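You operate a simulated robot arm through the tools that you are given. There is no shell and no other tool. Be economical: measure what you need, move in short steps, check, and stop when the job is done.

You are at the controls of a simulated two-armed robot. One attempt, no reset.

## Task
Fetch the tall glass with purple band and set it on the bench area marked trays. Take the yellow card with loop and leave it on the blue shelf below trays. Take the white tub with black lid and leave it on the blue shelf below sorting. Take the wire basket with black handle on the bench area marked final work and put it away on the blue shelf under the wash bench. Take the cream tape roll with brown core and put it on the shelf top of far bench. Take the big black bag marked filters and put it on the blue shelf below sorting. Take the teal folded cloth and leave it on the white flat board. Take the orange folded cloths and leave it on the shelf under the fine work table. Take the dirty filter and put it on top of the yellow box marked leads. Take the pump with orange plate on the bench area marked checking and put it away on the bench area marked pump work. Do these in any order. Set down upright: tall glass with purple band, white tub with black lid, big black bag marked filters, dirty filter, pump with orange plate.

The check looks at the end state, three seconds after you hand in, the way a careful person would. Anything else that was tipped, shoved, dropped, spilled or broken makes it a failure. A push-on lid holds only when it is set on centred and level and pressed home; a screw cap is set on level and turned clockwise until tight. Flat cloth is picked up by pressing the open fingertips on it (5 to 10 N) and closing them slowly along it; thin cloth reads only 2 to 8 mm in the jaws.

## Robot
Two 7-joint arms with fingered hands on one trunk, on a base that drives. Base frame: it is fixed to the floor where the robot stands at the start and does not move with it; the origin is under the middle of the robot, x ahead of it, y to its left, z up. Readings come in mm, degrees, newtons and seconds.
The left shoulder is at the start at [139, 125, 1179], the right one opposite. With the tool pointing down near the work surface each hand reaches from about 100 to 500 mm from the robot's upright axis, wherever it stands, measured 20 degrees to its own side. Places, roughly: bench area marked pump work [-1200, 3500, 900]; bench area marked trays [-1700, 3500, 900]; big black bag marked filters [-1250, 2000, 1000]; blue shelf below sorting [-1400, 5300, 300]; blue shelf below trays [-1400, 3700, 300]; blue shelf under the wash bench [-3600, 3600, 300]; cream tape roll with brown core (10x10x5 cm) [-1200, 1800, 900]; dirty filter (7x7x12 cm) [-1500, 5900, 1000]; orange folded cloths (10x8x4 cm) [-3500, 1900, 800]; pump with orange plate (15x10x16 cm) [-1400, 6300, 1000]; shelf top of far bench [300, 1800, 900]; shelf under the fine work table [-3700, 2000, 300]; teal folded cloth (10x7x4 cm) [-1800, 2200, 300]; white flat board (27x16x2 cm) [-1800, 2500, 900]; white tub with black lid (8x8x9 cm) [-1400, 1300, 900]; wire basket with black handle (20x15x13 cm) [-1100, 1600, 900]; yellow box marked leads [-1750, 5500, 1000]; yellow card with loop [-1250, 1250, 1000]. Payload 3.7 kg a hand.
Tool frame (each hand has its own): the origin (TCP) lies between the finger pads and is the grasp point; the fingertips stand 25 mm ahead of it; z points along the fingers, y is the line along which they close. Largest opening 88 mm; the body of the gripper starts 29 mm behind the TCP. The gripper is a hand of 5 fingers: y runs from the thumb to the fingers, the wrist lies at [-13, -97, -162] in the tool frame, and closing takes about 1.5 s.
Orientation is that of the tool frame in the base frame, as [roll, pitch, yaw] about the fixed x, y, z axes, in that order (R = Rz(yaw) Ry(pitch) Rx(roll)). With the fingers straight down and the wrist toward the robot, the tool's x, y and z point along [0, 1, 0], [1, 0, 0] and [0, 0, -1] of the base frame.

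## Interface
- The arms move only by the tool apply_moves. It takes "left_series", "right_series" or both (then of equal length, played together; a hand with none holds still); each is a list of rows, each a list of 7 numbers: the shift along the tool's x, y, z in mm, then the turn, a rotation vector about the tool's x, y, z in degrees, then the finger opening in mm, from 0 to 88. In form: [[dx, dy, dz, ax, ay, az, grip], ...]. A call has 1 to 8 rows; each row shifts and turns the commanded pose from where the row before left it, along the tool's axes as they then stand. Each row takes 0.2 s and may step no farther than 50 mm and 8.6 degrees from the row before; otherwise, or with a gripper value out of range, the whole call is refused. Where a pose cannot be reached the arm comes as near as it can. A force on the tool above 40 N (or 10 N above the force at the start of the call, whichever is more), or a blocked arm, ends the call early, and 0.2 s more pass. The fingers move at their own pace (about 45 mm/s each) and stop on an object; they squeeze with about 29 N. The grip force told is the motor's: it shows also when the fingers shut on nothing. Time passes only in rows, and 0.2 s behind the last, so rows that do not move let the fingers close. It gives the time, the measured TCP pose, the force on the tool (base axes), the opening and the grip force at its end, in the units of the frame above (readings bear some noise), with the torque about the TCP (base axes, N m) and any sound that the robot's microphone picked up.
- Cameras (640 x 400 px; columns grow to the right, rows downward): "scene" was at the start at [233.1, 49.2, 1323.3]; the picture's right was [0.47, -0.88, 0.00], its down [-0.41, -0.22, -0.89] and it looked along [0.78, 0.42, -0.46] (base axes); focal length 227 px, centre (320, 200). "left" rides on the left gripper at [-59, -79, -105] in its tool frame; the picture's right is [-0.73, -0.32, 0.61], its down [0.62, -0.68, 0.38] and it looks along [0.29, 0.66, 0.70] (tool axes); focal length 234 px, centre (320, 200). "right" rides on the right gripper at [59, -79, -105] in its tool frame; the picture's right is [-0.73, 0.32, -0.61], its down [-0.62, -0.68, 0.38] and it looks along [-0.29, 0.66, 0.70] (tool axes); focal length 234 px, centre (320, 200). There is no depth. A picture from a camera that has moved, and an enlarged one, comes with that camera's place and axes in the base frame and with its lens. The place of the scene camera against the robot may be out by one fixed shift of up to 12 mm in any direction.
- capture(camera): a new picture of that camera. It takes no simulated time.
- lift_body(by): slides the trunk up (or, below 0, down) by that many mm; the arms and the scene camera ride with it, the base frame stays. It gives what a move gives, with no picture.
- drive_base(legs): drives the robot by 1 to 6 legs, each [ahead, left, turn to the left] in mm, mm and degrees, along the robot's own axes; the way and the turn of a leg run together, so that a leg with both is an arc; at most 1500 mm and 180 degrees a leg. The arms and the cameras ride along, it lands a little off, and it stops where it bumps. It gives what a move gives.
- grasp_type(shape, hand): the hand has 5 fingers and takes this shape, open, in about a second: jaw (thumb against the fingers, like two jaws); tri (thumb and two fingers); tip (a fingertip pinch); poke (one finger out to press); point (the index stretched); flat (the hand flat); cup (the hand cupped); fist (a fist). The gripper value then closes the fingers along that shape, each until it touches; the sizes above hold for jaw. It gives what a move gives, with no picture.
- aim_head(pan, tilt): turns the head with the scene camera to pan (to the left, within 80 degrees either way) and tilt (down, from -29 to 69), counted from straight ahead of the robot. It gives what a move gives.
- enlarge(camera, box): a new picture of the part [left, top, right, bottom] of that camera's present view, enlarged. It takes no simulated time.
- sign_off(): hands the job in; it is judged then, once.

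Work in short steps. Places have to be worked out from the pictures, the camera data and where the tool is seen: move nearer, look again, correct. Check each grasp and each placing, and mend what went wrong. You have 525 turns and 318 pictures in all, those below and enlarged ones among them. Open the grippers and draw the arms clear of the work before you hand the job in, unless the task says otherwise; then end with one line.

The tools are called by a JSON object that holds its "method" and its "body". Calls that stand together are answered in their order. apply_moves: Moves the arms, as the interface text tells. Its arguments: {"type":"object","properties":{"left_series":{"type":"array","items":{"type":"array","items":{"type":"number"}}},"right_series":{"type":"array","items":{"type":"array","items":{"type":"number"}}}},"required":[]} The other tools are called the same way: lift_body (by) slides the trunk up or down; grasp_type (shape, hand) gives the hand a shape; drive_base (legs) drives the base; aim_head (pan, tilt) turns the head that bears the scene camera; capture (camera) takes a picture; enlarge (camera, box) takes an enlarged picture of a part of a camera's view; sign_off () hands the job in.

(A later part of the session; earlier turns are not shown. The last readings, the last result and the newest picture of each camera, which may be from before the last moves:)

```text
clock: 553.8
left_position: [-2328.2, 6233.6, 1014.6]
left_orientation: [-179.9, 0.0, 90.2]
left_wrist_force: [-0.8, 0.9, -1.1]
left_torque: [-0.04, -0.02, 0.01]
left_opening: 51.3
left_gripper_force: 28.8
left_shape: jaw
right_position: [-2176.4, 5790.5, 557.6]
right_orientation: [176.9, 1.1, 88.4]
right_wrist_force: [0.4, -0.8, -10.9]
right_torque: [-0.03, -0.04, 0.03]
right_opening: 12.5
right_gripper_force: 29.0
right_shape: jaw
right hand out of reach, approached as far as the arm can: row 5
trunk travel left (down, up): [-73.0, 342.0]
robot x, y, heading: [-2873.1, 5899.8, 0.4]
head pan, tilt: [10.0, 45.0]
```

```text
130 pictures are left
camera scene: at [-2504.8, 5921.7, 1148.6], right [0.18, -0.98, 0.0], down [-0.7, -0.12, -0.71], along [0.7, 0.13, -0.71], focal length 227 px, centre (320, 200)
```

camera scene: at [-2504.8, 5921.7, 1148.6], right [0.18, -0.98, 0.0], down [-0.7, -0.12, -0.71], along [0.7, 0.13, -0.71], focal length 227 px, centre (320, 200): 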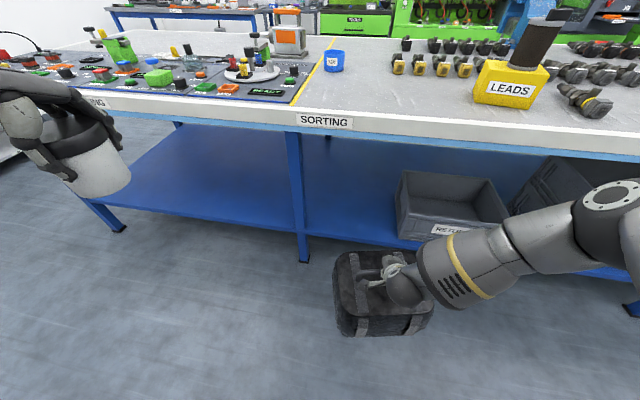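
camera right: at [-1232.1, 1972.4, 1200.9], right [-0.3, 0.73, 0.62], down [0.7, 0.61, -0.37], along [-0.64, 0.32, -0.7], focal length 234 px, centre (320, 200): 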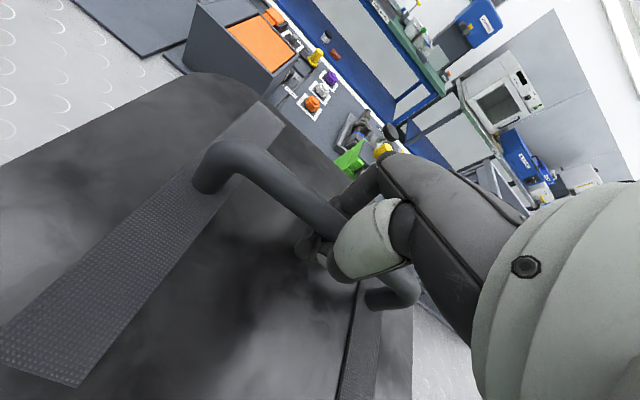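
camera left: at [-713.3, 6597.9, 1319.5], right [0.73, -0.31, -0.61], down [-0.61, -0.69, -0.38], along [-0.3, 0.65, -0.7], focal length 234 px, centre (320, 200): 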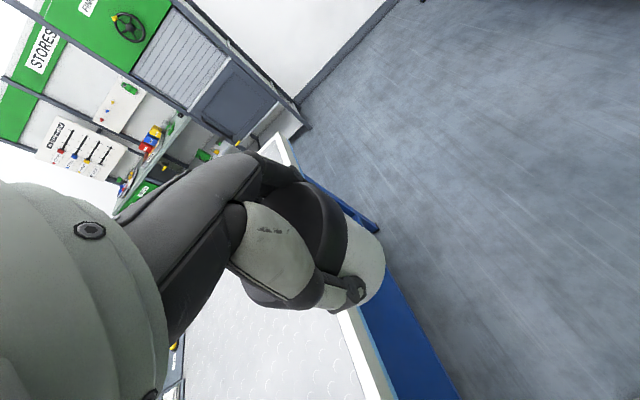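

{"method": "apply_moves", "body": {"left_series": [[0, 0, -40, 0, 0, 0, 20], [0, 0, -40, 0, 0, 0, 20], [0, -20, -40, 0, 0, 0, 20], [0, -30, -20, 0, 0, 0, 20]]}}

{"method": "drive_base", "body": {"legs": [[0, 78, 0], [230, 0, 0]]}}

{"method": "capture", "body": {"camera": "scene"}}

{"method": "capture", "body": {"camera": "right"}}

```text
clock: 554.8
left_position: [-2376.8, 6234.8, 1155.1]
left_orientation: [-179.8, 0.0, 90.2]
left_wrist_force: [0.6, -0.1, -1.1]
left_torque: [-0.01, -0.01, 0.02]
left_opening: 51.3
left_gripper_force: 28.8
left_shape: jaw
right_position: [-2176.4, 5790.4, 559.2]
right_orientation: [176.8, 0.9, 88.4]
right_wrist_force: [-0.5, -1.4, -10.1]
right_torque: [0.0, -0.06, -0.02]
right_opening: 12.5
right_gripper_force: 29.3
right_shape: jaw
trunk travel left (down, up): [-73.0, 342.0]
robot x, y, heading: [-2873.3, 5902.2, 0.1]
head pan, tilt: [10.0, 45.0]
```

```text
clock: 557.2
left_position: [-2144.6, 6309.7, 1154.1]
left_orientation: [-179.9, -0.1, 89.9]
left_wrist_force: [0.5, -0.7, -1.3]
left_torque: [0.0, 0.0, 0.02]
left_opening: 51.3
left_gripper_force: 29.7
left_shape: jaw
right_position: [-1947.7, 5865.4, 556.1]
right_orientation: [176.9, 1.0, 88.0]
right_wrist_force: [0.5, -1.1, -11.5]
right_torque: [0.0, -0.13, 0.0]
right_opening: 12.7
right_gripper_force: 29.3
right_shape: jaw
trunk travel left (down, up): [-73.0, 342.0]
robot x, y, heading: [-2643.9, 5977.3, 0.1]
head pan, tilt: [10.0, 45.0]
```

```text
129 pictures are left
camera scene: at [-2274.4, 5997.8, 1148.3], right [0.17, -0.98, 0.0], down [-0.7, -0.12, -0.71], along [0.7, 0.12, -0.71], focal length 227 px, centre (320, 200)
```

scene: 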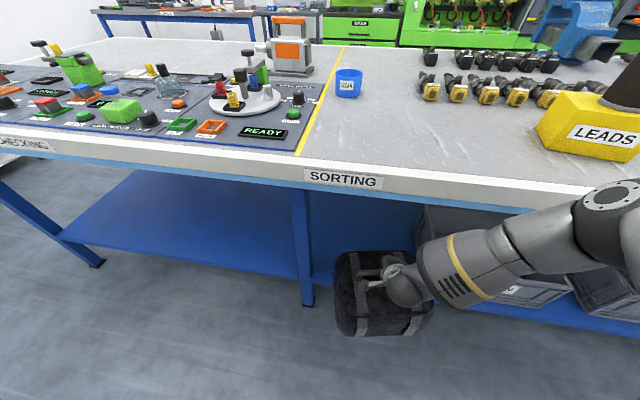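

```text
128 pictures are left
camera right: at [-2029.9, 5928.8, 656.3], right [0.27, -0.72, 0.64], down [-0.68, -0.61, -0.41], along [0.68, -0.32, -0.65], focal length 234 px, centre (320, 200)
```

right: 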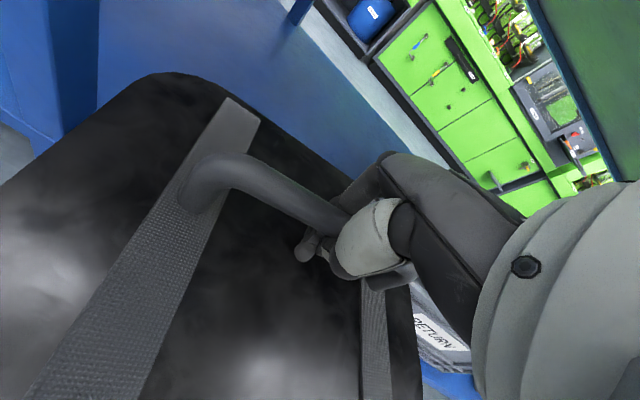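

The elbow is still above the table edge; I back up and extend/lower the arm first.

{"method": "drive_base", "body": {"legs": [[-170, 0, 0]]}}

{"method": "apply_moves", "body": {"right_series": [[0, 20, 10, 0, 0, 0, 0], [0, 25, 15, 0, 0, 0, 0], [0, 25, 15, 0, 0, 0, 0]]}}

{"method": "lift_body", "body": {"by": -20}}

{"method": "capture", "body": {"camera": "scene"}}

```text
clock: 558.7
left_position: [-2314.0, 6310.6, 1155.0]
left_orientation: [-179.9, -0.1, 90.1]
left_wrist_force: [0.7, 0.1, -1.5]
left_torque: [-0.03, 0.01, -0.04]
left_opening: 51.1
left_gripper_force: 28.9
left_shape: jaw
right_position: [-2116.6, 5865.7, 557.8]
right_orientation: [177.0, 0.9, 88.1]
right_wrist_force: [0.1, 0.4, -10.8]
right_torque: [0.01, 0.01, 0.01]
right_opening: 12.7
right_gripper_force: 29.0
right_shape: jaw
trunk travel left (down, up): [-73.0, 342.0]
robot x, y, heading: [-2809.6, 5977.6, 0.0]
head pan, tilt: [10.0, 45.0]
```

```text
clock: 559.5
left_position: [-2314.3, 6309.7, 1153.6]
left_orientation: [-179.8, 0.0, 90.0]
left_wrist_force: [0.1, 0.8, -1.1]
left_torque: [0.01, 0.01, 0.0]
left_opening: 51.1
left_gripper_force: 28.9
left_shape: jaw
right_position: [-2044.9, 5862.3, 520.2]
right_orientation: [177.0, 1.1, 88.1]
right_wrist_force: [-0.1, -0.2, -10.5]
right_torque: [0.03, -0.09, -0.02]
right_opening: 12.9
right_gripper_force: 28.7
right_shape: jaw
trunk travel left (down, up): [-73.0, 342.0]
robot x, y, heading: [-2811.5, 5978.3, 0.2]
head pan, tilt: [10.0, 45.0]
```

```text
clock: 560.1
left_position: [-2315.7, 6310.0, 1136.2]
left_orientation: [-180.0, 0.0, 89.9]
left_wrist_force: [-0.2, 0.5, -1.2]
left_torque: [-0.01, -0.05, 0.01]
left_opening: 51.1
left_gripper_force: 28.7
left_shape: jaw
right_position: [-2044.9, 5862.1, 503.9]
right_orientation: [176.7, 1.1, 88.2]
right_wrist_force: [-0.4, 0.1, -10.5]
right_torque: [0.03, -0.15, -0.01]
right_opening: 13.0
right_gripper_force: 28.8
right_shape: jaw
trunk travel left (down, up): [-53.0, 362.0]
robot x, y, heading: [-2810.0, 5982.2, 0.3]
head pan, tilt: [10.0, 45.0]
```

```text
127 pictures are left
camera scene: at [-2428.9, 5997.7, 1125.5], right [0.17, -0.98, 0.0], down [-0.7, -0.12, -0.71], along [0.7, 0.12, -0.71], focal length 227 px, centre (320, 200)
```

scene: 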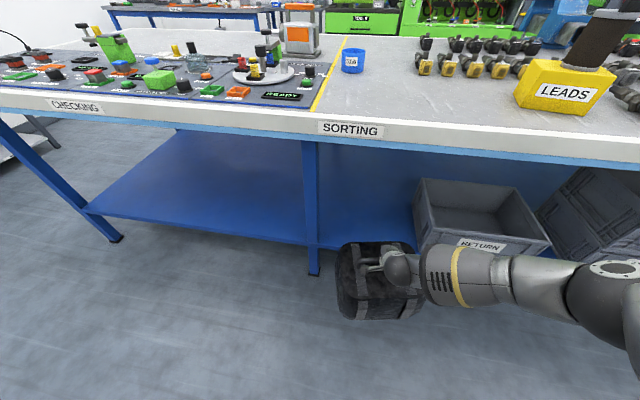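

{"method": "apply_moves", "body": {"right_series": [[0, 0, -14, 0, 0, 0, 0], [0, 0, 0, 0, 0, 0, 0]]}}

{"method": "drive_base", "body": {"legs": [[150, 0, 0]]}}

{"method": "capture", "body": {"camera": "scene"}}

{"method": "capture", "body": {"camera": "right"}}

```text
clock: 560.7
left_position: [-2314.1, 6309.8, 1133.3]
left_orientation: [-179.8, 0.0, 90.0]
left_wrist_force: [-0.3, 0.0, -0.6]
left_torque: [-0.05, 0.01, -0.01]
left_opening: 51.2
left_gripper_force: 28.9
left_shape: jaw
right_position: [-2046.3, 5863.3, 514.3]
right_orientation: [177.1, 1.0, 88.1]
right_wrist_force: [-0.1, 1.0, -10.4]
right_torque: [-0.04, -0.11, -0.01]
right_opening: 12.5
right_gripper_force: 29.1
right_shape: jaw
trunk travel left (down, up): [-53.0, 362.0]
robot x, y, heading: [-2814.1, 5980.0, -0.1]
head pan, tilt: [10.0, 45.0]
```

```text
clock: 562.1
left_position: [-2162.7, 6307.9, 1134.8]
left_orientation: [-179.8, 0.1, 89.8]
left_wrist_force: [-0.1, 0.4, -0.7]
left_torque: [-0.04, -0.01, -0.04]
left_opening: 51.1
left_gripper_force: 29.0
left_shape: jaw
right_position: [-1899.0, 5859.1, 515.2]
right_orientation: [177.0, 1.0, 87.9]
right_wrist_force: [0.8, 0.8, -10.6]
right_torque: [0.0, -0.18, 0.04]
right_opening: 12.8
right_gripper_force: 29.3
right_shape: jaw
trunk travel left (down, up): [-53.0, 362.0]
robot x, y, heading: [-2664.5, 5973.7, -0.2]
head pan, tilt: [10.0, 45.0]
```

```text
126 pictures are left
camera scene: at [-2278.5, 5996.0, 1124.4], right [0.17, -0.99, 0.0], down [-0.7, -0.12, -0.71], along [0.7, 0.12, -0.71], focal length 227 px, centre (320, 200)
```

scene: 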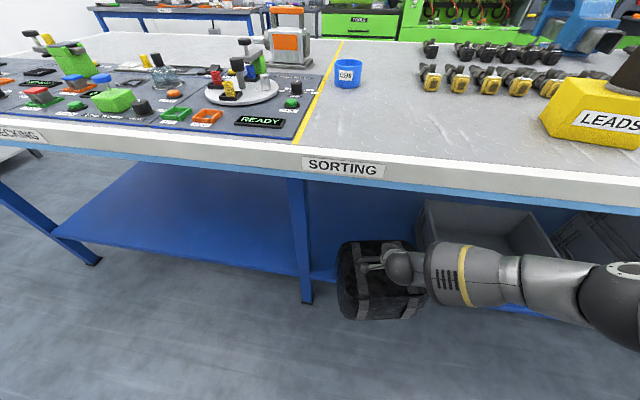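

```text
125 pictures are left
camera right: at [-1980.2, 5922.8, 613.9], right [0.27, -0.72, 0.64], down [-0.68, -0.61, -0.41], along [0.68, -0.33, -0.66], focal length 234 px, centre (320, 200)
```

right: 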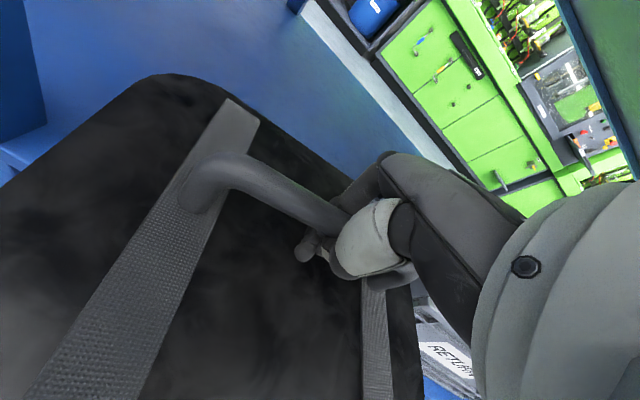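

{"method": "drive_base", "body": {"legs": [[0, 18, 0.2], [70, 0, 0]]}}

{"method": "capture", "body": {"camera": "right"}}

{"method": "capture", "body": {"camera": "scene"}}

```text
clock: 563.5
left_position: [-2095.3, 6326.7, 1134.4]
left_orientation: [-179.7, 0.0, 90.1]
left_wrist_force: [0.3, -0.5, -2.6]
left_torque: [-0.05, 0.02, 0.01]
left_opening: 51.1
left_gripper_force: 29.0
left_shape: jaw
right_position: [-1828.8, 5880.2, 514.4]
right_orientation: [176.9, 1.1, 88.1]
right_wrist_force: [0.1, -1.1, -11.8]
right_torque: [-0.07, -0.16, 0.0]
right_opening: 12.8
right_gripper_force: 28.5
right_shape: jaw
trunk travel left (down, up): [-53.0, 362.0]
robot x, y, heading: [-2594.6, 5998.4, 0.1]
head pan, tilt: [10.0, 45.0]
```

```text
124 pictures are left
camera right: at [-1911.2, 5943.7, 613.5], right [0.27, -0.72, 0.64], down [-0.68, -0.61, -0.41], along [0.68, -0.32, -0.66], focal length 234 px, centre (320, 200)
```

right: 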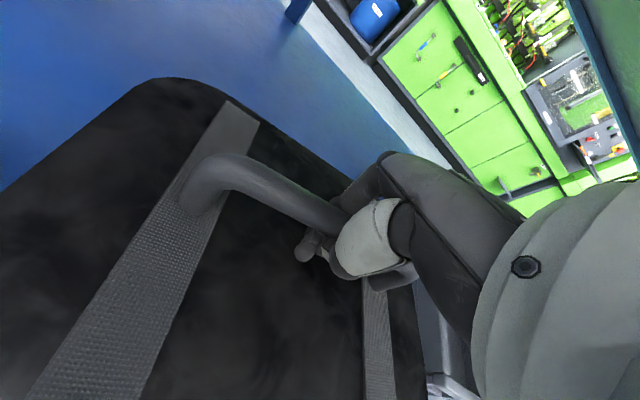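

```text
123 pictures are left
camera scene: at [-2209.7, 6015.6, 1124.4], right [0.17, -0.98, 0.0], down [-0.7, -0.12, -0.71], along [0.7, 0.12, -0.71], focal length 227 px, centre (320, 200)
```

scene: 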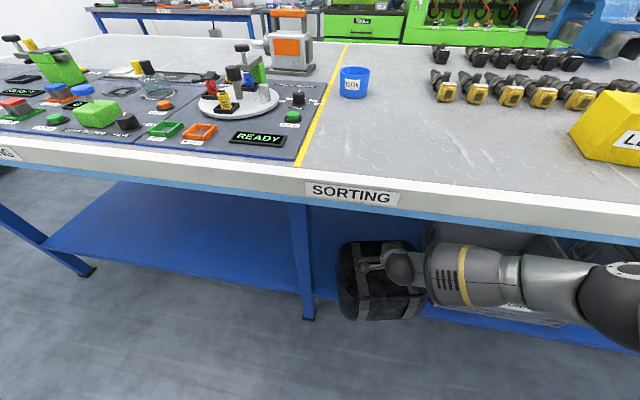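

{"method": "drive_base", "body": {"legs": [[70, 0, 0]]}}

{"method": "apply_moves", "body": {"right_series": [[0, 0, 6, 0, 0, 0, 0], [0, 0, 6, 0, 0, 0, 0]]}}

{"method": "apply_moves", "body": {"right_series": [[0, 0, 6, 0, 0, 0, 0], [0, 0, 6, 0, 0, 0, 0]]}}

```text
clock: 564.6
left_position: [-2036.6, 6329.2, 1136.7]
left_orientation: [180.0, 0.2, 89.9]
left_wrist_force: [-0.4, -0.5, -1.6]
left_torque: [-0.03, 0.01, 0.01]
left_opening: 51.1
left_gripper_force: 28.6
left_shape: jaw
right_position: [-1776.4, 5877.2, 508.9]
right_orientation: [177.9, 1.6, 88.2]
right_wrist_force: [-0.9, 0.8, -10.3]
right_torque: [0.0, 0.02, 0.01]
right_opening: 12.6
right_gripper_force: 28.9
right_shape: jaw
trunk travel left (down, up): [-53.0, 362.0]
robot x, y, heading: [-2526.5, 5994.7, 0.2]
head pan, tilt: [10.0, 45.0]
stopped in leg 1: the robot was blocked; the commanded pose is now the measured one
```

```text
clock: 565.2
left_position: [-2035.2, 6323.6, 1137.1]
left_orientation: [179.8, -0.2, 89.7]
left_wrist_force: [0.2, 0.1, -1.8]
left_torque: [-0.04, -0.02, -0.03]
left_opening: 50.6
left_gripper_force: 29.2
left_shape: jaw
right_position: [-1775.2, 5868.4, 495.3]
right_orientation: [177.8, 1.4, 87.7]
right_wrist_force: [-1.2, 1.1, -4.7]
right_torque: [-0.11, -0.38, 0.05]
right_opening: 13.1
right_gripper_force: 29.2
right_shape: jaw
trunk travel left (down, up): [-53.0, 362.0]
robot x, y, heading: [-2532.5, 5996.4, -0.3]
head pan, tilt: [10.0, 45.0]
```

```text
clock: 565.8
left_position: [-2039.4, 6322.1, 1140.2]
left_orientation: [179.9, -0.1, 89.5]
left_wrist_force: [-0.3, -0.3, -1.5]
left_torque: [-0.01, 0.04, 0.0]
left_opening: 50.8
left_gripper_force: 29.6
left_shape: jaw
right_position: [-1777.4, 5867.5, 489.9]
right_orientation: [177.4, 1.3, 87.5]
right_wrist_force: [-12.9, 3.9, 32.2]
right_torque: [-0.24, -1.14, 0.02]
right_opening: 14.1
right_gripper_force: 29.4
right_shape: jaw
trunk travel left (down, up): [-53.0, 362.0]
robot x, y, heading: [-2531.1, 5994.9, -0.7]
head pan, tilt: [10.0, 45.0]
stopped in row 2 (right hand): the force on the tool passed its limit (the readings are from after the stop); the commanded pose is now the measured one
```

{"method": "capture", "body": {"camera": "scene"}}

{"method": "capture", "body": {"camera": "right"}}

```text
122 pictures are left
camera scene: at [-2153.9, 6011.1, 1128.1], right [0.17, -0.99, 0.0], down [-0.69, -0.12, -0.71], along [0.7, 0.12, -0.7], focal length 227 px, centre (320, 200)
```

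scene: 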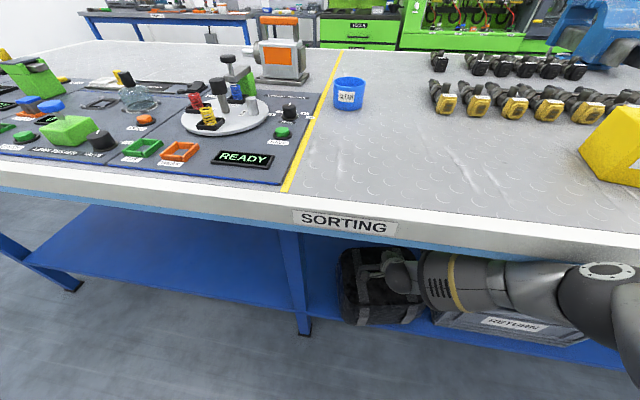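

```text
121 pictures are left
camera right: at [-1857.5, 5932.1, 589.5], right [0.26, -0.72, 0.64], down [-0.69, -0.6, -0.4], along [0.67, -0.33, -0.66], focal length 234 px, centre (320, 200)
```

right: 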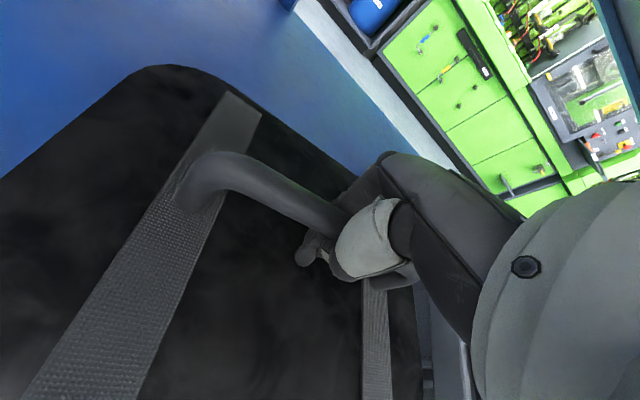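

The bag's front slightly overhangs the shelf edge. I lift a little, push it ~45 mm further in with the arm, and set down again.

{"method": "apply_moves", "body": {"right_series": [[0, 0, -10, 0, 0, 0, 0], [0, 0, -8, 0, 0, 0, 0], [0, 20, 0, 0, 0, 0, 0], [0, 20, 0, 0, 0, 0, 0], [0, 10, 0, 0, 0, 0, 0]]}}

{"method": "capture", "body": {"camera": "scene"}}

```text
clock: 567.0
left_position: [-2038.8, 6324.5, 1138.8]
left_orientation: [179.7, 0.0, 89.6]
left_wrist_force: [0.1, -0.3, -1.2]
left_torque: [-0.02, 0.01, -0.02]
left_opening: 51.0
left_gripper_force: 29.1
left_shape: jaw
right_position: [-1736.9, 5862.8, 501.4]
right_orientation: [178.4, 1.7, 87.5]
right_wrist_force: [-0.6, -0.9, -11.0]
right_torque: [-0.02, -0.08, 0.01]
right_opening: 12.3
right_gripper_force: 29.0
right_shape: jaw
trunk travel left (down, up): [-53.0, 362.0]
robot x, y, heading: [-2530.6, 5996.8, -0.4]
head pan, tilt: [10.0, 45.0]
```

```text
120 pictures are left
camera scene: at [-2154.9, 6012.5, 1128.1], right [0.17, -0.99, 0.0], down [-0.69, -0.12, -0.71], along [0.7, 0.12, -0.7], focal length 227 px, centre (320, 200)
```

scene: 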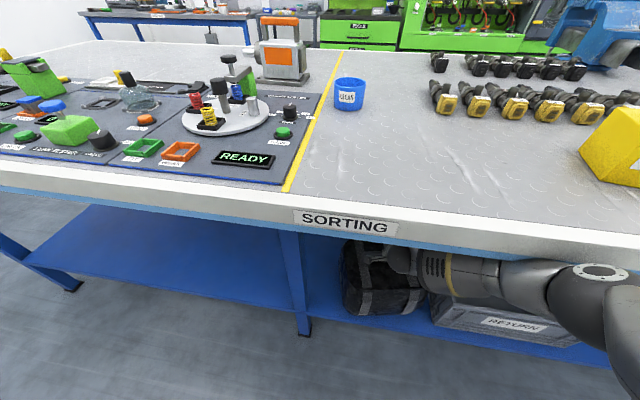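

{"method": "apply_moves", "body": {"right_series": [[0, 0, 6, 0, 0, 0, 0], [0, 0, 5, 0, 0, 0, 0]]}}

```text
clock: 567.6
left_position: [-2038.4, 6320.9, 1141.0]
left_orientation: [179.5, -0.1, 89.6]
left_wrist_force: [-0.6, -0.1, -1.2]
left_torque: [-0.03, -0.01, 0.0]
left_opening: 50.7
left_gripper_force: 29.3
left_shape: jaw
right_position: [-1721.1, 5861.3, 504.4]
right_orientation: [177.0, 1.4, 87.0]
right_wrist_force: [0.2, -0.3, -10.0]
right_torque: [-0.04, -0.07, 0.01]
right_opening: 12.3
right_gripper_force: 28.9
right_shape: jaw
trunk travel left (down, up): [-53.0, 362.0]
robot x, y, heading: [-2526.0, 5994.1, -0.5]
head pan, tilt: [10.0, 45.0]
```

{"method": "drive_base", "body": {"legs": [[-30, 0, 0.4]]}}

{"method": "apply_moves", "body": {"right_series": [[0, 0, 6, 0, 0, 0, 0], [0, 0, 6, 0, 0, 0, 0]]}}

```text
clock: 568.4
left_position: [-2066.0, 6328.9, 1135.4]
left_orientation: [-179.9, -0.1, 90.1]
left_wrist_force: [0.0, -0.1, -0.8]
left_torque: [0.0, -0.01, -0.02]
left_opening: 51.0
left_gripper_force: 29.0
left_shape: jaw
right_position: [-1754.9, 5875.7, 491.9]
right_orientation: [178.0, 1.4, 88.2]
right_wrist_force: [-3.9, 2.7, 2.4]
right_torque: [-0.17, -0.8, 0.18]
right_opening: 13.6
right_gripper_force: 28.4
right_shape: jaw
trunk travel left (down, up): [-53.0, 362.0]
robot x, y, heading: [-2557.2, 5995.6, 0.3]
head pan, tilt: [10.0, 45.0]
```

```text
clock: 569.2
left_position: [-2067.5, 6329.6, 1136.5]
left_orientation: [-180.0, 0.0, 90.1]
left_wrist_force: [0.7, 0.4, -1.9]
left_torque: [0.0, 0.02, 0.0]
left_opening: 51.1
left_gripper_force: 29.0
left_shape: jaw
right_position: [-1749.7, 5879.4, 489.9]
right_orientation: [177.2, 1.2, 88.3]
right_wrist_force: [-11.3, 0.0, 29.4]
right_torque: [-0.25, -1.07, -0.1]
right_opening: 13.7
right_gripper_force: 28.9
right_shape: jaw
trunk travel left (down, up): [-53.0, 362.0]
robot x, y, heading: [-2555.1, 5996.6, 0.2]
head pan, tilt: [10.0, 45.0]
stopped in row 2 (right hand): the force on the tool passed its limit (the readings are from after the stop); the commanded pose is now the measured one
```

Bag rests on the shelf. Open the hand and check.

{"method": "apply_moves", "body": {"right_series": [[0, 0, -4, 0, 0, 0, 88], [0, 0, 0, 0, 0, 0, 88], [0, 0, 0, 0, 0, 0, 88], [0, 0, 0, 0, 0, 0, 88], [0, 0, 0, 0, 0, 0, 88]]}}

{"method": "capture", "body": {"camera": "right"}}

{"method": "capture", "body": {"camera": "scene"}}

```text
clock: 570.5
left_position: [-2061.9, 6328.8, 1130.2]
left_orientation: [-179.5, 0.0, 90.1]
left_wrist_force: [0.6, 0.5, -1.7]
left_torque: [0.0, 0.03, 0.01]
left_opening: 51.1
left_gripper_force: 29.1
left_shape: jaw
right_position: [-1743.1, 5878.7, 492.9]
right_orientation: [177.1, 1.0, 88.2]
right_wrist_force: [3.2, 0.7, 12.4]
right_torque: [0.05, 0.6, -0.01]
right_opening: 88.0
right_gripper_force: 0.1
right_shape: jaw
trunk travel left (down, up): [-53.0, 362.0]
robot x, y, heading: [-2559.7, 5995.2, -0.0]
head pan, tilt: [10.0, 45.0]
stopped in row 5 (right hand): the force on the tool passed its limit (the readings are from after the stop); the commanded pose is now the measured one
```

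```text
119 pictures are left
camera right: at [-1825.3, 5942.4, 592.5], right [0.27, -0.72, 0.64], down [-0.68, -0.61, -0.41], along [0.68, -0.32, -0.66], focal length 234 px, centre (320, 200)
```

right: 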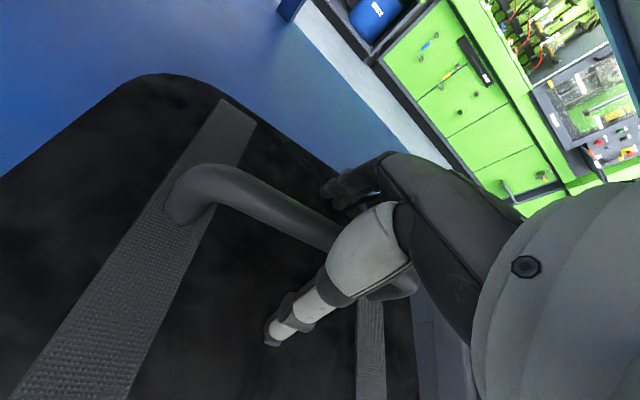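

```text
118 pictures are left
camera scene: at [-2174.8, 6017.1, 1123.4], right [0.18, -0.98, 0.0], down [-0.7, -0.12, -0.71], along [0.7, 0.12, -0.71], focal length 227 px, centre (320, 200)
```

scene: 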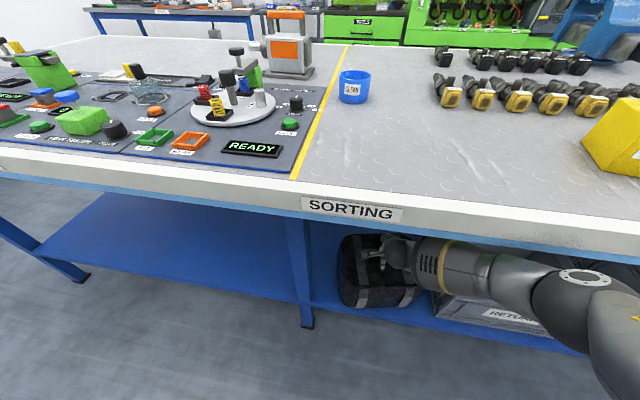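

{"method": "apply_moves", "body": {"right_series": [[0, 0, -15, 0, 0, 0, 88], [0, 0, -25, 0, 0, 0, 88], [0, 0, -25, 0, 0, 0, 88]]}}

{"method": "lift_body", "body": {"by": 25}}

{"method": "capture", "body": {"camera": "right"}}

```text
clock: 571.3
left_position: [-2061.7, 6330.2, 1133.6]
left_orientation: [-179.7, 0.1, 90.2]
left_wrist_force: [0.1, 0.4, -1.5]
left_torque: [-0.01, 0.01, 0.04]
left_opening: 51.1
left_gripper_force: 28.6
left_shape: jaw
right_position: [-1750.5, 5881.0, 554.3]
right_orientation: [177.4, 1.2, 88.3]
right_wrist_force: [0.6, 0.1, 0.3]
right_torque: [0.0, 0.0, 0.03]
right_opening: 88.0
right_gripper_force: 0.0
right_shape: jaw
trunk travel left (down, up): [-53.0, 362.0]
robot x, y, heading: [-2560.0, 5996.1, -0.1]
head pan, tilt: [10.0, 45.0]
```

```text
clock: 572.0
left_position: [-2064.1, 6329.0, 1161.2]
left_orientation: [-180.0, 0.0, 90.1]
left_wrist_force: [-0.7, -0.6, -1.1]
left_torque: [-0.03, 0.01, 0.01]
left_opening: 51.2
left_gripper_force: 28.9
left_shape: jaw
right_position: [-1745.8, 5880.3, 590.1]
right_orientation: [176.7, 1.0, 88.0]
right_wrist_force: [0.8, 0.6, -0.4]
right_torque: [-0.01, -0.04, -0.01]
right_opening: 87.4
right_gripper_force: 0.1
right_shape: jaw
trunk travel left (down, up): [-78.0, 337.0]
robot x, y, heading: [-2560.0, 5997.8, 0.1]
head pan, tilt: [10.0, 45.0]
```

```text
117 pictures are left
camera right: at [-1828.0, 5942.8, 688.3], right [0.26, -0.72, 0.64], down [-0.68, -0.61, -0.41], along [0.69, -0.32, -0.65], focal length 234 px, centre (320, 200)
```

right: 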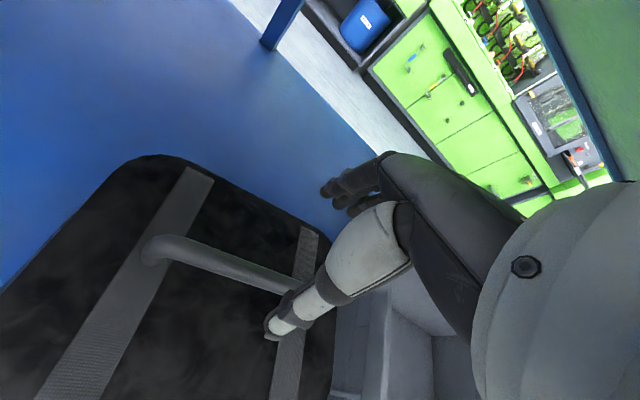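

Bag placed. Back out and tuck the right arm; then inspect the gap between the RETURN and STOCK crates for the tub.

{"method": "drive_base", "body": {"legs": [[-330, 0, 0]]}}

{"method": "lift_body", "body": {"by": 60}}

{"method": "apply_moves", "body": {"right_series": [[0, -10, -45, 0, 0, 0, 88], [0, -10, -45, 0, 0, 0, 88], [0, -10, -45, 0, 0, 0, 88], [0, -10, -45, 0, 0, 0, 88], [0, -10, -45, 0, 0, 0, 88], [0, -10, -45, 0, 0, 0, 88]]}}

{"method": "lift_body", "body": {"by": 90}}

{"method": "apply_moves", "body": {"right_series": [[0, -40, -20, 0, 0, 0, 88], [0, -40, -20, 0, 0, 0, 88], [0, -40, -20, 0, 0, 0, 88], [0, -40, -20, 0, 0, 0, 88], [0, -20, -20, 0, 0, 0, 88]]}}

{"method": "drive_base", "body": {"legs": [[0, -900, 0]]}}

{"method": "aim_head", "body": {"pan": 0, "tilt": 40}}

{"method": "capture", "body": {"camera": "scene"}}

```text
clock: 574.1
left_position: [-2388.0, 6329.6, 1160.8]
left_orientation: [-179.8, 0.0, 90.4]
left_wrist_force: [0.3, 0.5, -2.1]
left_torque: [-0.02, 0.02, 0.0]
left_opening: 50.9
left_gripper_force: 29.2
left_shape: jaw
right_position: [-2070.1, 5881.4, 585.2]
right_orientation: [177.1, 1.1, 88.4]
right_wrist_force: [-0.1, 0.2, 0.9]
right_torque: [0.04, 0.02, 0.01]
right_opening: 87.6
right_gripper_force: 0.1
right_shape: jaw
trunk travel left (down, up): [-78.0, 337.0]
robot x, y, heading: [-2880.6, 5993.6, 0.4]
head pan, tilt: [10.0, 45.0]
```

```text
clock: 575.1
left_position: [-2384.6, 6329.1, 1217.5]
left_orientation: [-179.6, 0.0, 90.3]
left_wrist_force: [0.3, -0.5, -2.2]
left_torque: [-0.03, 0.0, 0.0]
left_opening: 51.1
left_gripper_force: 29.1
left_shape: jaw
right_position: [-2070.3, 5881.5, 641.7]
right_orientation: [177.3, 1.1, 88.4]
right_wrist_force: [1.4, 0.1, -0.2]
right_torque: [0.0, -0.02, -0.05]
right_opening: 87.6
right_gripper_force: 0.1
right_shape: jaw
trunk travel left (down, up): [-138.0, 277.0]
robot x, y, heading: [-2881.8, 5997.4, 0.5]
head pan, tilt: [10.0, 45.0]
```

```text
clock: 576.5
left_position: [-2387.7, 6330.6, 1219.6]
left_orientation: [-180.0, 0.0, 90.4]
left_wrist_force: [0.0, -0.1, -2.7]
left_torque: [0.0, 0.03, 0.01]
left_opening: 50.8
left_gripper_force: 28.7
left_shape: jaw
right_position: [-2144.3, 5888.4, 912.0]
right_orientation: [177.0, 1.2, 88.5]
right_wrist_force: [-1.2, 0.2, 0.3]
right_torque: [0.01, -0.01, -0.01]
right_opening: 87.9
right_gripper_force: 0.1
right_shape: jaw
trunk travel left (down, up): [-138.0, 277.0]
robot x, y, heading: [-2879.0, 5999.6, 0.3]
head pan, tilt: [10.0, 45.0]
```

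```text
clock: 577.8
left_position: [-2384.8, 6329.3, 1308.2]
left_orientation: [-179.7, -0.1, 90.4]
left_wrist_force: [0.0, 0.3, -1.3]
left_torque: [0.01, 0.04, 0.01]
left_opening: 50.9
left_gripper_force: 28.8
left_shape: jaw
right_position: [-2143.3, 5889.5, 997.6]
right_orientation: [177.3, 1.2, 88.5]
right_wrist_force: [0.3, -0.2, -0.6]
right_torque: [-0.02, 0.0, 0.02]
right_opening: 87.6
right_gripper_force: 0.0
right_shape: jaw
trunk travel left (down, up): [-228.0, 187.0]
robot x, y, heading: [-2882.0, 5997.6, 0.2]
head pan, tilt: [10.0, 45.0]
```

```text
clock: 579.0
left_position: [-2388.1, 6329.1, 1309.3]
left_orientation: [-179.9, 0.0, 90.4]
left_wrist_force: [-0.3, 0.2, -1.7]
left_torque: [0.02, 0.02, -0.01]
left_opening: 51.0
left_gripper_force: 28.7
left_shape: jaw
right_position: [-2330.0, 5895.6, 1092.6]
right_orientation: [177.0, 1.2, 88.3]
right_wrist_force: [-0.3, -0.1, 0.4]
right_torque: [0.0, -0.02, 0.02]
right_opening: 87.8
right_gripper_force: 0.0
right_shape: jaw
trunk travel left (down, up): [-228.0, 187.0]
robot x, y, heading: [-2880.2, 5997.5, 0.4]
head pan, tilt: [10.0, 45.0]
```

```text
clock: 583.7
left_position: [-2382.2, 5422.9, 1309.8]
left_orientation: [-179.8, 0.0, 90.1]
left_wrist_force: [-0.5, 0.3, -1.5]
left_torque: [-0.01, -0.01, 0.01]
left_opening: 51.0
left_gripper_force: 28.9
left_shape: jaw
right_position: [-2326.1, 4988.3, 1092.5]
right_orientation: [177.0, 1.2, 88.1]
right_wrist_force: [0.0, -0.7, 0.0]
right_torque: [0.03, 0.01, 0.0]
right_opening: 87.8
right_gripper_force: 0.0
right_shape: jaw
trunk travel left (down, up): [-228.0, 187.0]
robot x, y, heading: [-2879.6, 5086.8, 0.0]
head pan, tilt: [10.0, 45.0]
```

```text
clock: 584.5
left_position: [-2382.4, 5423.3, 1308.9]
left_orientation: [-179.8, 0.0, 90.0]
left_wrist_force: [-0.3, -0.1, -2.0]
left_torque: [-0.02, -0.01, 0.0]
left_opening: 51.3
left_gripper_force: 29.1
left_shape: jaw
right_position: [-2327.3, 4988.2, 1091.8]
right_orientation: [177.1, 1.1, 88.1]
right_wrist_force: [0.4, -0.2, 0.1]
right_torque: [0.04, 0.03, -0.02]
right_opening: 87.6
right_gripper_force: 0.1
right_shape: jaw
trunk travel left (down, up): [-228.0, 187.0]
robot x, y, heading: [-2876.8, 5090.8, -0.0]
head pan, tilt: [0.0, 40.0]
```

```text
116 pictures are left
camera scene: at [-2669.1, 5097.2, 1333.7], right [0.0, -1.0, 0.0], down [-0.64, 0.0, -0.77], along [0.77, 0.0, -0.64], focal length 227 px, centre (320, 200)
```

scene: 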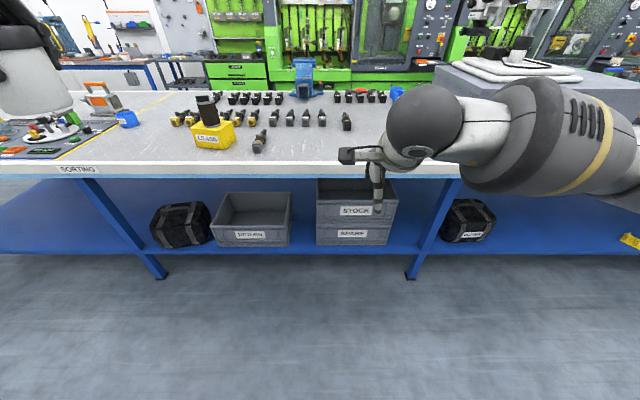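

The gap between RETURN and STOCK crates (y ≈ 5189, ~138 mm) suits the tub. I run the lowering sequence with the left arm.

{"method": "apply_moves", "body": {"left_series": [[-36, 12, 25, 0, 0, 0, 20], [-36, 12, 25, 0, 0, 0, 20], [-36, 12, 25, 0, 0, 0, 20], [-36, 12, 25, 0, 0, 0, 20], [-36, 12, 25, 0, 0, 0, 20], [-36, 12, 25, 0, 0, 0, 20], [-10, 25, 40, -4, 0, 0, 20], [0, 25, 40, -4, 0, 0, 20]]}}

{"method": "apply_moves", "body": {"left_series": [[0, 5, 45, -2, 0, 0, 20], [0, 5, 45, 0, 0, 0, 20]]}}

{"method": "lift_body", "body": {"by": -90}}

{"method": "apply_moves", "body": {"left_series": [[0, 6, 40, 0, 0, 0, 20], [0, 6, 40, 0, 0, 0, 20], [0, 6, 40, 0, 0, 0, 20], [0, 6, 40, 0, 0, 0, 20]]}}

{"method": "lift_body", "body": {"by": -70}}

{"method": "capture", "body": {"camera": "scene"}}

```text
clock: 586.3
left_position: [-2259.5, 5199.0, 1079.3]
left_orientation: [172.2, 0.2, 90.1]
left_wrist_force: [0.3, -0.1, -1.4]
left_torque: [-0.01, 0.01, 0.01]
left_opening: 51.1
left_gripper_force: 29.4
left_shape: jaw
right_position: [-2324.3, 4988.6, 1091.3]
right_orientation: [177.1, 1.1, 88.1]
right_wrist_force: [0.1, -0.3, 0.1]
right_torque: [0.02, 0.01, -0.03]
right_opening: 87.8
right_gripper_force: 0.0
right_shape: jaw
trunk travel left (down, up): [-228.0, 187.0]
robot x, y, heading: [-2882.0, 5090.9, -0.0]
head pan, tilt: [0.0, 40.0]
```

```text
clock: 586.9
left_position: [-2236.7, 5198.7, 991.2]
left_orientation: [170.1, 0.1, 90.1]
left_wrist_force: [-0.1, 0.5, -1.8]
left_torque: [-0.04, 0.01, -0.02]
left_opening: 50.7
left_gripper_force: 28.7
left_shape: jaw
right_position: [-2325.7, 4988.8, 1091.7]
right_orientation: [177.2, 1.1, 88.1]
right_wrist_force: [-0.1, 0.1, 0.0]
right_torque: [0.02, 0.04, 0.02]
right_opening: 87.7
right_gripper_force: 0.1
right_shape: jaw
trunk travel left (down, up): [-228.0, 187.0]
robot x, y, heading: [-2878.0, 5093.1, 0.1]
head pan, tilt: [0.0, 40.0]
```

```text
clock: 588.1
left_position: [-2236.3, 5197.5, 905.8]
left_orientation: [170.0, 0.0, 90.0]
left_wrist_force: [0.6, 0.5, -1.2]
left_torque: [-0.04, 0.01, 0.01]
left_opening: 50.8
left_gripper_force: 28.6
left_shape: jaw
right_position: [-2328.3, 4988.0, 1003.0]
right_orientation: [176.9, 1.0, 88.0]
right_wrist_force: [0.1, 0.1, 0.1]
right_torque: [0.01, -0.02, 0.01]
right_opening: 87.6
right_gripper_force: 0.0
right_shape: jaw
trunk travel left (down, up): [-138.0, 277.0]
robot x, y, heading: [-2879.2, 5090.7, -0.1]
head pan, tilt: [0.0, 40.0]
```

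```text
clock: 589.1
left_position: [-2182.9, 5196.8, 751.5]
left_orientation: [170.2, 0.1, 90.0]
left_wrist_force: [0.6, -0.5, -1.6]
left_torque: [-0.06, 0.0, -0.02]
left_opening: 50.7
left_gripper_force: 29.3
left_shape: jaw
right_position: [-2325.1, 4989.0, 1002.2]
right_orientation: [177.1, 1.2, 88.0]
right_wrist_force: [-0.3, 0.2, -0.2]
right_torque: [0.03, 0.0, 0.0]
right_opening: 87.6
right_gripper_force: 0.1
right_shape: jaw
trunk travel left (down, up): [-138.0, 277.0]
robot x, y, heading: [-2877.9, 5089.1, 0.0]
head pan, tilt: [0.0, 40.0]
```

```text
clock: 590.2
left_position: [-2184.2, 5196.0, 682.0]
left_orientation: [170.0, -0.1, 90.0]
left_wrist_force: [-0.4, 0.5, -1.4]
left_torque: [-0.06, 0.02, -0.01]
left_opening: 50.5
left_gripper_force: 29.1
left_shape: jaw
right_position: [-2311.8, 4987.7, 871.8]
right_orientation: [-173.3, 1.4, 88.3]
right_wrist_force: [0.6, -0.4, 0.1]
right_torque: [0.01, 0.01, -0.02]
right_opening: 87.8
right_gripper_force: 0.0
right_shape: jaw
trunk travel left (down, up): [-68.0, 348.0]
robot x, y, heading: [-2877.9, 5087.9, 0.0]
head pan, tilt: [0.0, 40.0]
```

```text
115 pictures are left
camera scene: at [-2503.9, 5097.0, 1150.8], right [0.0, -1.0, 0.0], down [-0.64, 0.0, -0.77], along [0.77, 0.0, -0.64], focal length 227 px, centre (320, 200)
```

scene: 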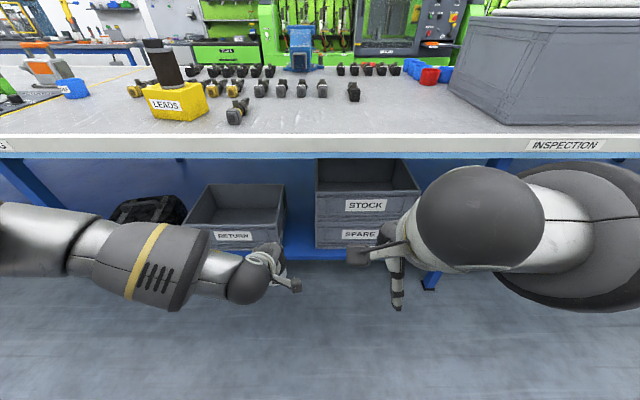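

{"method": "apply_moves", "body": {"left_series": [[0, -15, 15, 5, 0, 0, 20], [0, -15, 20, 5, 0, 0, 20], [0, 0, 40, 0, 0, 0, 20], [0, 0, 40, 0, 0, 0, 20], [0, 0, 40, 0, 0, 0, 20]], "right_series": [[0, 0, -45, -3, 0, 0, 88], [0, -5, -45, -3, 0, 0, 88], [0, -5, -45, 0, 0, 0, 88], [0, -5, -45, 0, 0, 0, 88], [0, -5, -45, 0, 0, 0, 88]]}}

{"method": "capture", "body": {"camera": "scene"}}

```text
clock: 591.4
left_position: [-2215.0, 5222.4, 547.1]
left_orientation: [-179.9, 0.1, 90.0]
left_wrist_force: [0.0, -0.6, -1.1]
left_torque: [-0.01, 0.02, -0.02]
left_opening: 50.5
left_gripper_force: 28.6
left_shape: jaw
left hand out of reach, approached as far as the arm can: row 4, 5
right_position: [-2323.6, 4994.1, 1098.6]
right_orientation: [-179.3, 1.5, 88.3]
right_wrist_force: [0.2, 0.0, 0.3]
right_torque: [0.01, -0.01, 0.01]
right_opening: 87.7
right_gripper_force: 0.1
right_shape: jaw
trunk travel left (down, up): [-68.0, 348.0]
robot x, y, heading: [-2875.9, 5090.5, -0.3]
head pan, tilt: [0.0, 40.0]
```

```text
114 pictures are left
camera scene: at [-2503.3, 5097.3, 1150.5], right [0.0, -1.0, 0.0], down [-0.64, 0.0, -0.77], along [0.77, 0.0, -0.64], focal length 227 px, centre (320, 200)
```

scene: 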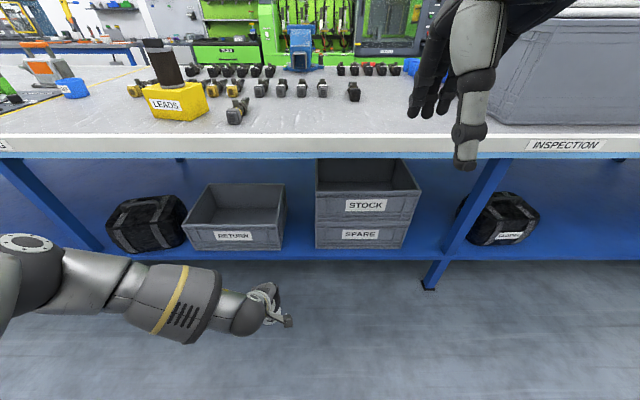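

{"method": "apply_moves", "body": {"left_series": [[-5, 22, 20, 0, 0, 0, 20], [-5, 22, 25, 0, 0, 0, 20], [-5, 15, 25, 0, 0, 0, 20], [-5, 15, 25, 0, 0, 0, 20]]}}

{"method": "drive_base", "body": {"legs": [[180, 0, 0.2]]}}

{"method": "capture", "body": {"camera": "scene"}}

{"method": "capture", "body": {"camera": "left"}}

```text
clock: 592.4
left_position: [-2169.6, 5262.0, 525.9]
left_orientation: [-179.8, 0.0, 89.9]
left_wrist_force: [-0.7, -0.5, -1.6]
left_torque: [-0.01, -0.01, 0.01]
left_opening: 50.7
left_gripper_force: 29.1
left_shape: jaw
left hand out of reach, approached as far as the arm can: row 1, 2, 3, 4
right_position: [-2321.1, 4994.3, 1097.2]
right_orientation: [-179.2, 1.4, 88.2]
right_wrist_force: [0.3, 0.2, -0.4]
right_torque: [-0.04, 0.01, -0.01]
right_opening: 87.7
right_gripper_force: 0.1
right_shape: jaw
trunk travel left (down, up): [-68.0, 348.0]
robot x, y, heading: [-2880.2, 5092.0, 0.3]
head pan, tilt: [0.0, 40.0]
```

```text
clock: 593.9
left_position: [-1991.3, 5267.9, 525.8]
left_orientation: [-179.8, 0.1, 90.3]
left_wrist_force: [-0.1, 0.5, -1.3]
left_torque: [0.01, -0.03, 0.0]
left_opening: 50.5
left_gripper_force: 29.2
left_shape: jaw
right_position: [-2139.9, 4997.1, 1097.0]
right_orientation: [-179.3, 1.4, 88.7]
right_wrist_force: [-0.4, 0.2, -0.4]
right_torque: [0.02, 0.0, 0.0]
right_opening: 87.5
right_gripper_force: 0.0
right_shape: jaw
trunk travel left (down, up): [-68.0, 348.0]
robot x, y, heading: [-2699.6, 5092.7, 0.2]
head pan, tilt: [0.0, 40.0]
```

```text
113 pictures are left
camera scene: at [-2321.9, 5099.7, 1149.9], right [0.01, -1.0, 0.0], down [-0.64, 0.0, -0.77], along [0.77, 0.0, -0.64], focal length 227 px, centre (320, 200)
```

scene: 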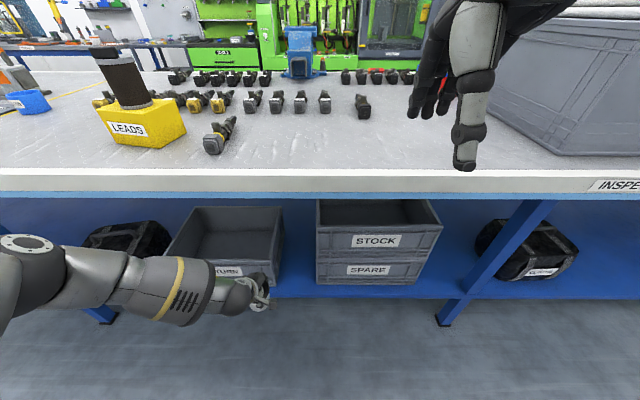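

```text
112 pictures are left
camera left: at [-2069.1, 5208.7, 631.5], right [-0.32, -0.73, -0.61], down [-0.69, 0.62, -0.38], along [0.65, 0.29, -0.7], focal length 234 px, centre (320, 200)
```

left: 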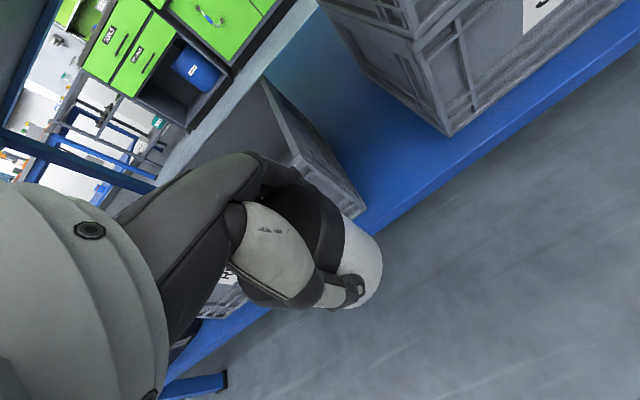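

{"method": "drive_base", "body": {"legs": [[0, -73, -0.2]]}}

{"method": "apply_moves", "body": {"left_series": [[0, 10, 20, 0, 0, 0, 20], [0, 10, 20, 0, 0, 0, 20], [0, 10, 20, 0, 0, 0, 20]]}}

{"method": "capture", "body": {"camera": "scene"}}

```text
clock: 594.9
left_position: [-1988.6, 5193.2, 525.3]
left_orientation: [-179.8, 0.1, 90.2]
left_wrist_force: [0.6, 0.1, -1.2]
left_torque: [0.01, 0.01, 0.01]
left_opening: 50.5
left_gripper_force: 28.9
left_shape: jaw
right_position: [-2140.1, 4924.5, 1097.4]
right_orientation: [-179.1, 1.4, 88.4]
right_wrist_force: [0.1, 1.0, 0.1]
right_torque: [0.01, 0.0, -0.02]
right_opening: 87.7
right_gripper_force: 0.1
right_shape: jaw
trunk travel left (down, up): [-68.0, 348.0]
robot x, y, heading: [-2696.6, 5022.7, 0.2]
head pan, tilt: [0.0, 40.0]
```

```text
clock: 595.7
left_position: [-1980.8, 5222.5, 511.7]
left_orientation: [-179.8, 0.1, 90.1]
left_wrist_force: [0.0, -0.5, -1.5]
left_torque: [-0.02, 0.01, 0.02]
left_opening: 50.4
left_gripper_force: 29.5
left_shape: jaw
left hand out of reach, approached as far as the arm can: row 1, 2, 3
right_position: [-2140.4, 4924.8, 1097.6]
right_orientation: [-179.1, 1.4, 88.4]
right_wrist_force: [0.0, 0.6, 0.0]
right_torque: [0.0, 0.0, 0.03]
right_opening: 87.9
right_gripper_force: 0.1
right_shape: jaw
trunk travel left (down, up): [-68.0, 348.0]
robot x, y, heading: [-2699.1, 5020.9, 0.1]
head pan, tilt: [0.0, 40.0]
```

```text
111 pictures are left
camera scene: at [-2322.1, 5027.5, 1150.1], right [0.0, -1.0, 0.0], down [-0.64, 0.0, -0.77], along [0.77, 0.0, -0.64], focal length 227 px, centre (320, 200)
```

scene: 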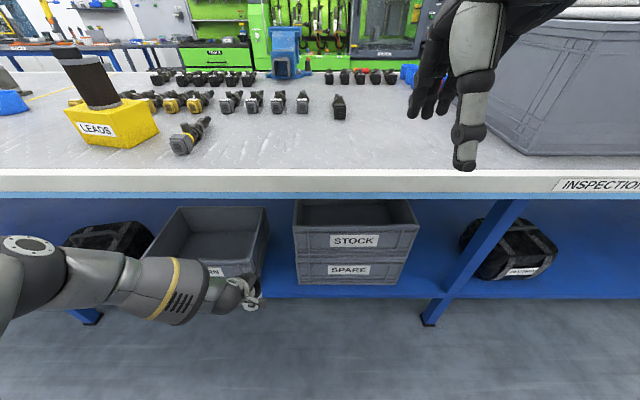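

{"method": "drive_base", "body": {"legs": [[-80, 0, 0]]}}

{"method": "apply_moves", "body": {"left_series": [[-10, 30, 0, 0, 0, 0, 20], [-10, 30, 0, 0, 0, 0, 20], [-10, 20, 10, 0, 0, 0, 20], [0, 0, 20, 0, 0, 0, 20], [0, 0, 20, 0, 0, 0, 20]]}}

{"method": "capture", "body": {"camera": "scene"}}

```text
clock: 596.8
left_position: [-2062.0, 5221.5, 511.8]
left_orientation: [-179.8, 0.1, 90.2]
left_wrist_force: [0.5, -1.3, -1.7]
left_torque: [-0.05, 0.0, -0.01]
left_opening: 50.4
left_gripper_force: 29.4
left_shape: jaw
right_position: [-2219.4, 4925.2, 1098.1]
right_orientation: [-179.3, 1.4, 88.5]
right_wrist_force: [-0.4, -0.2, -0.1]
right_torque: [0.02, -0.02, 0.02]
right_opening: 87.8
right_gripper_force: 0.1
right_shape: jaw
trunk travel left (down, up): [-68.0, 348.0]
robot x, y, heading: [-2778.4, 5019.1, 0.1]
head pan, tilt: [0.0, 40.0]
```

```text
clock: 598.0
left_position: [-2024.3, 5232.2, 525.3]
left_orientation: [-179.7, 0.1, 90.3]
left_wrist_force: [0.0, 0.2, -1.8]
left_torque: [-0.01, -0.03, -0.02]
left_opening: 50.4
left_gripper_force: 29.1
left_shape: jaw
left hand out of reach, approached as far as the arm can: row 1, 2, 3, 4, 5
right_position: [-2220.3, 4925.0, 1098.7]
right_orientation: [-179.2, 1.3, 88.6]
right_wrist_force: [0.3, -0.2, -0.9]
right_torque: [0.02, 0.01, -0.02]
right_opening: 88.0
right_gripper_force: 0.0
right_shape: jaw
trunk travel left (down, up): [-68.0, 348.0]
robot x, y, heading: [-2777.2, 5022.3, 0.0]
head pan, tilt: [0.0, 40.0]
```

```text
110 pictures are left
camera scene: at [-2401.4, 5027.6, 1150.1], right [0.0, -1.0, 0.0], down [-0.64, 0.0, -0.77], along [0.77, 0.0, -0.64], focal length 227 px, centre (320, 200)
```

scene: 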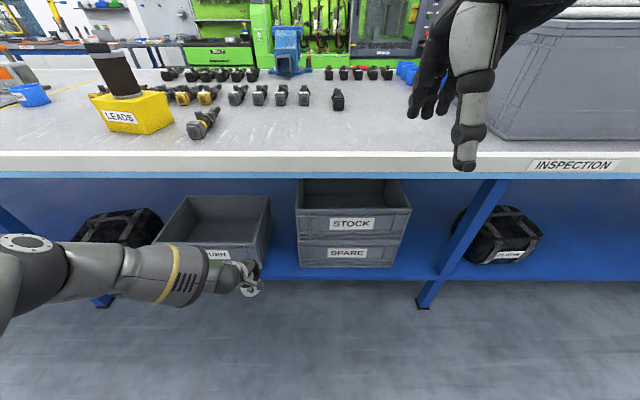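

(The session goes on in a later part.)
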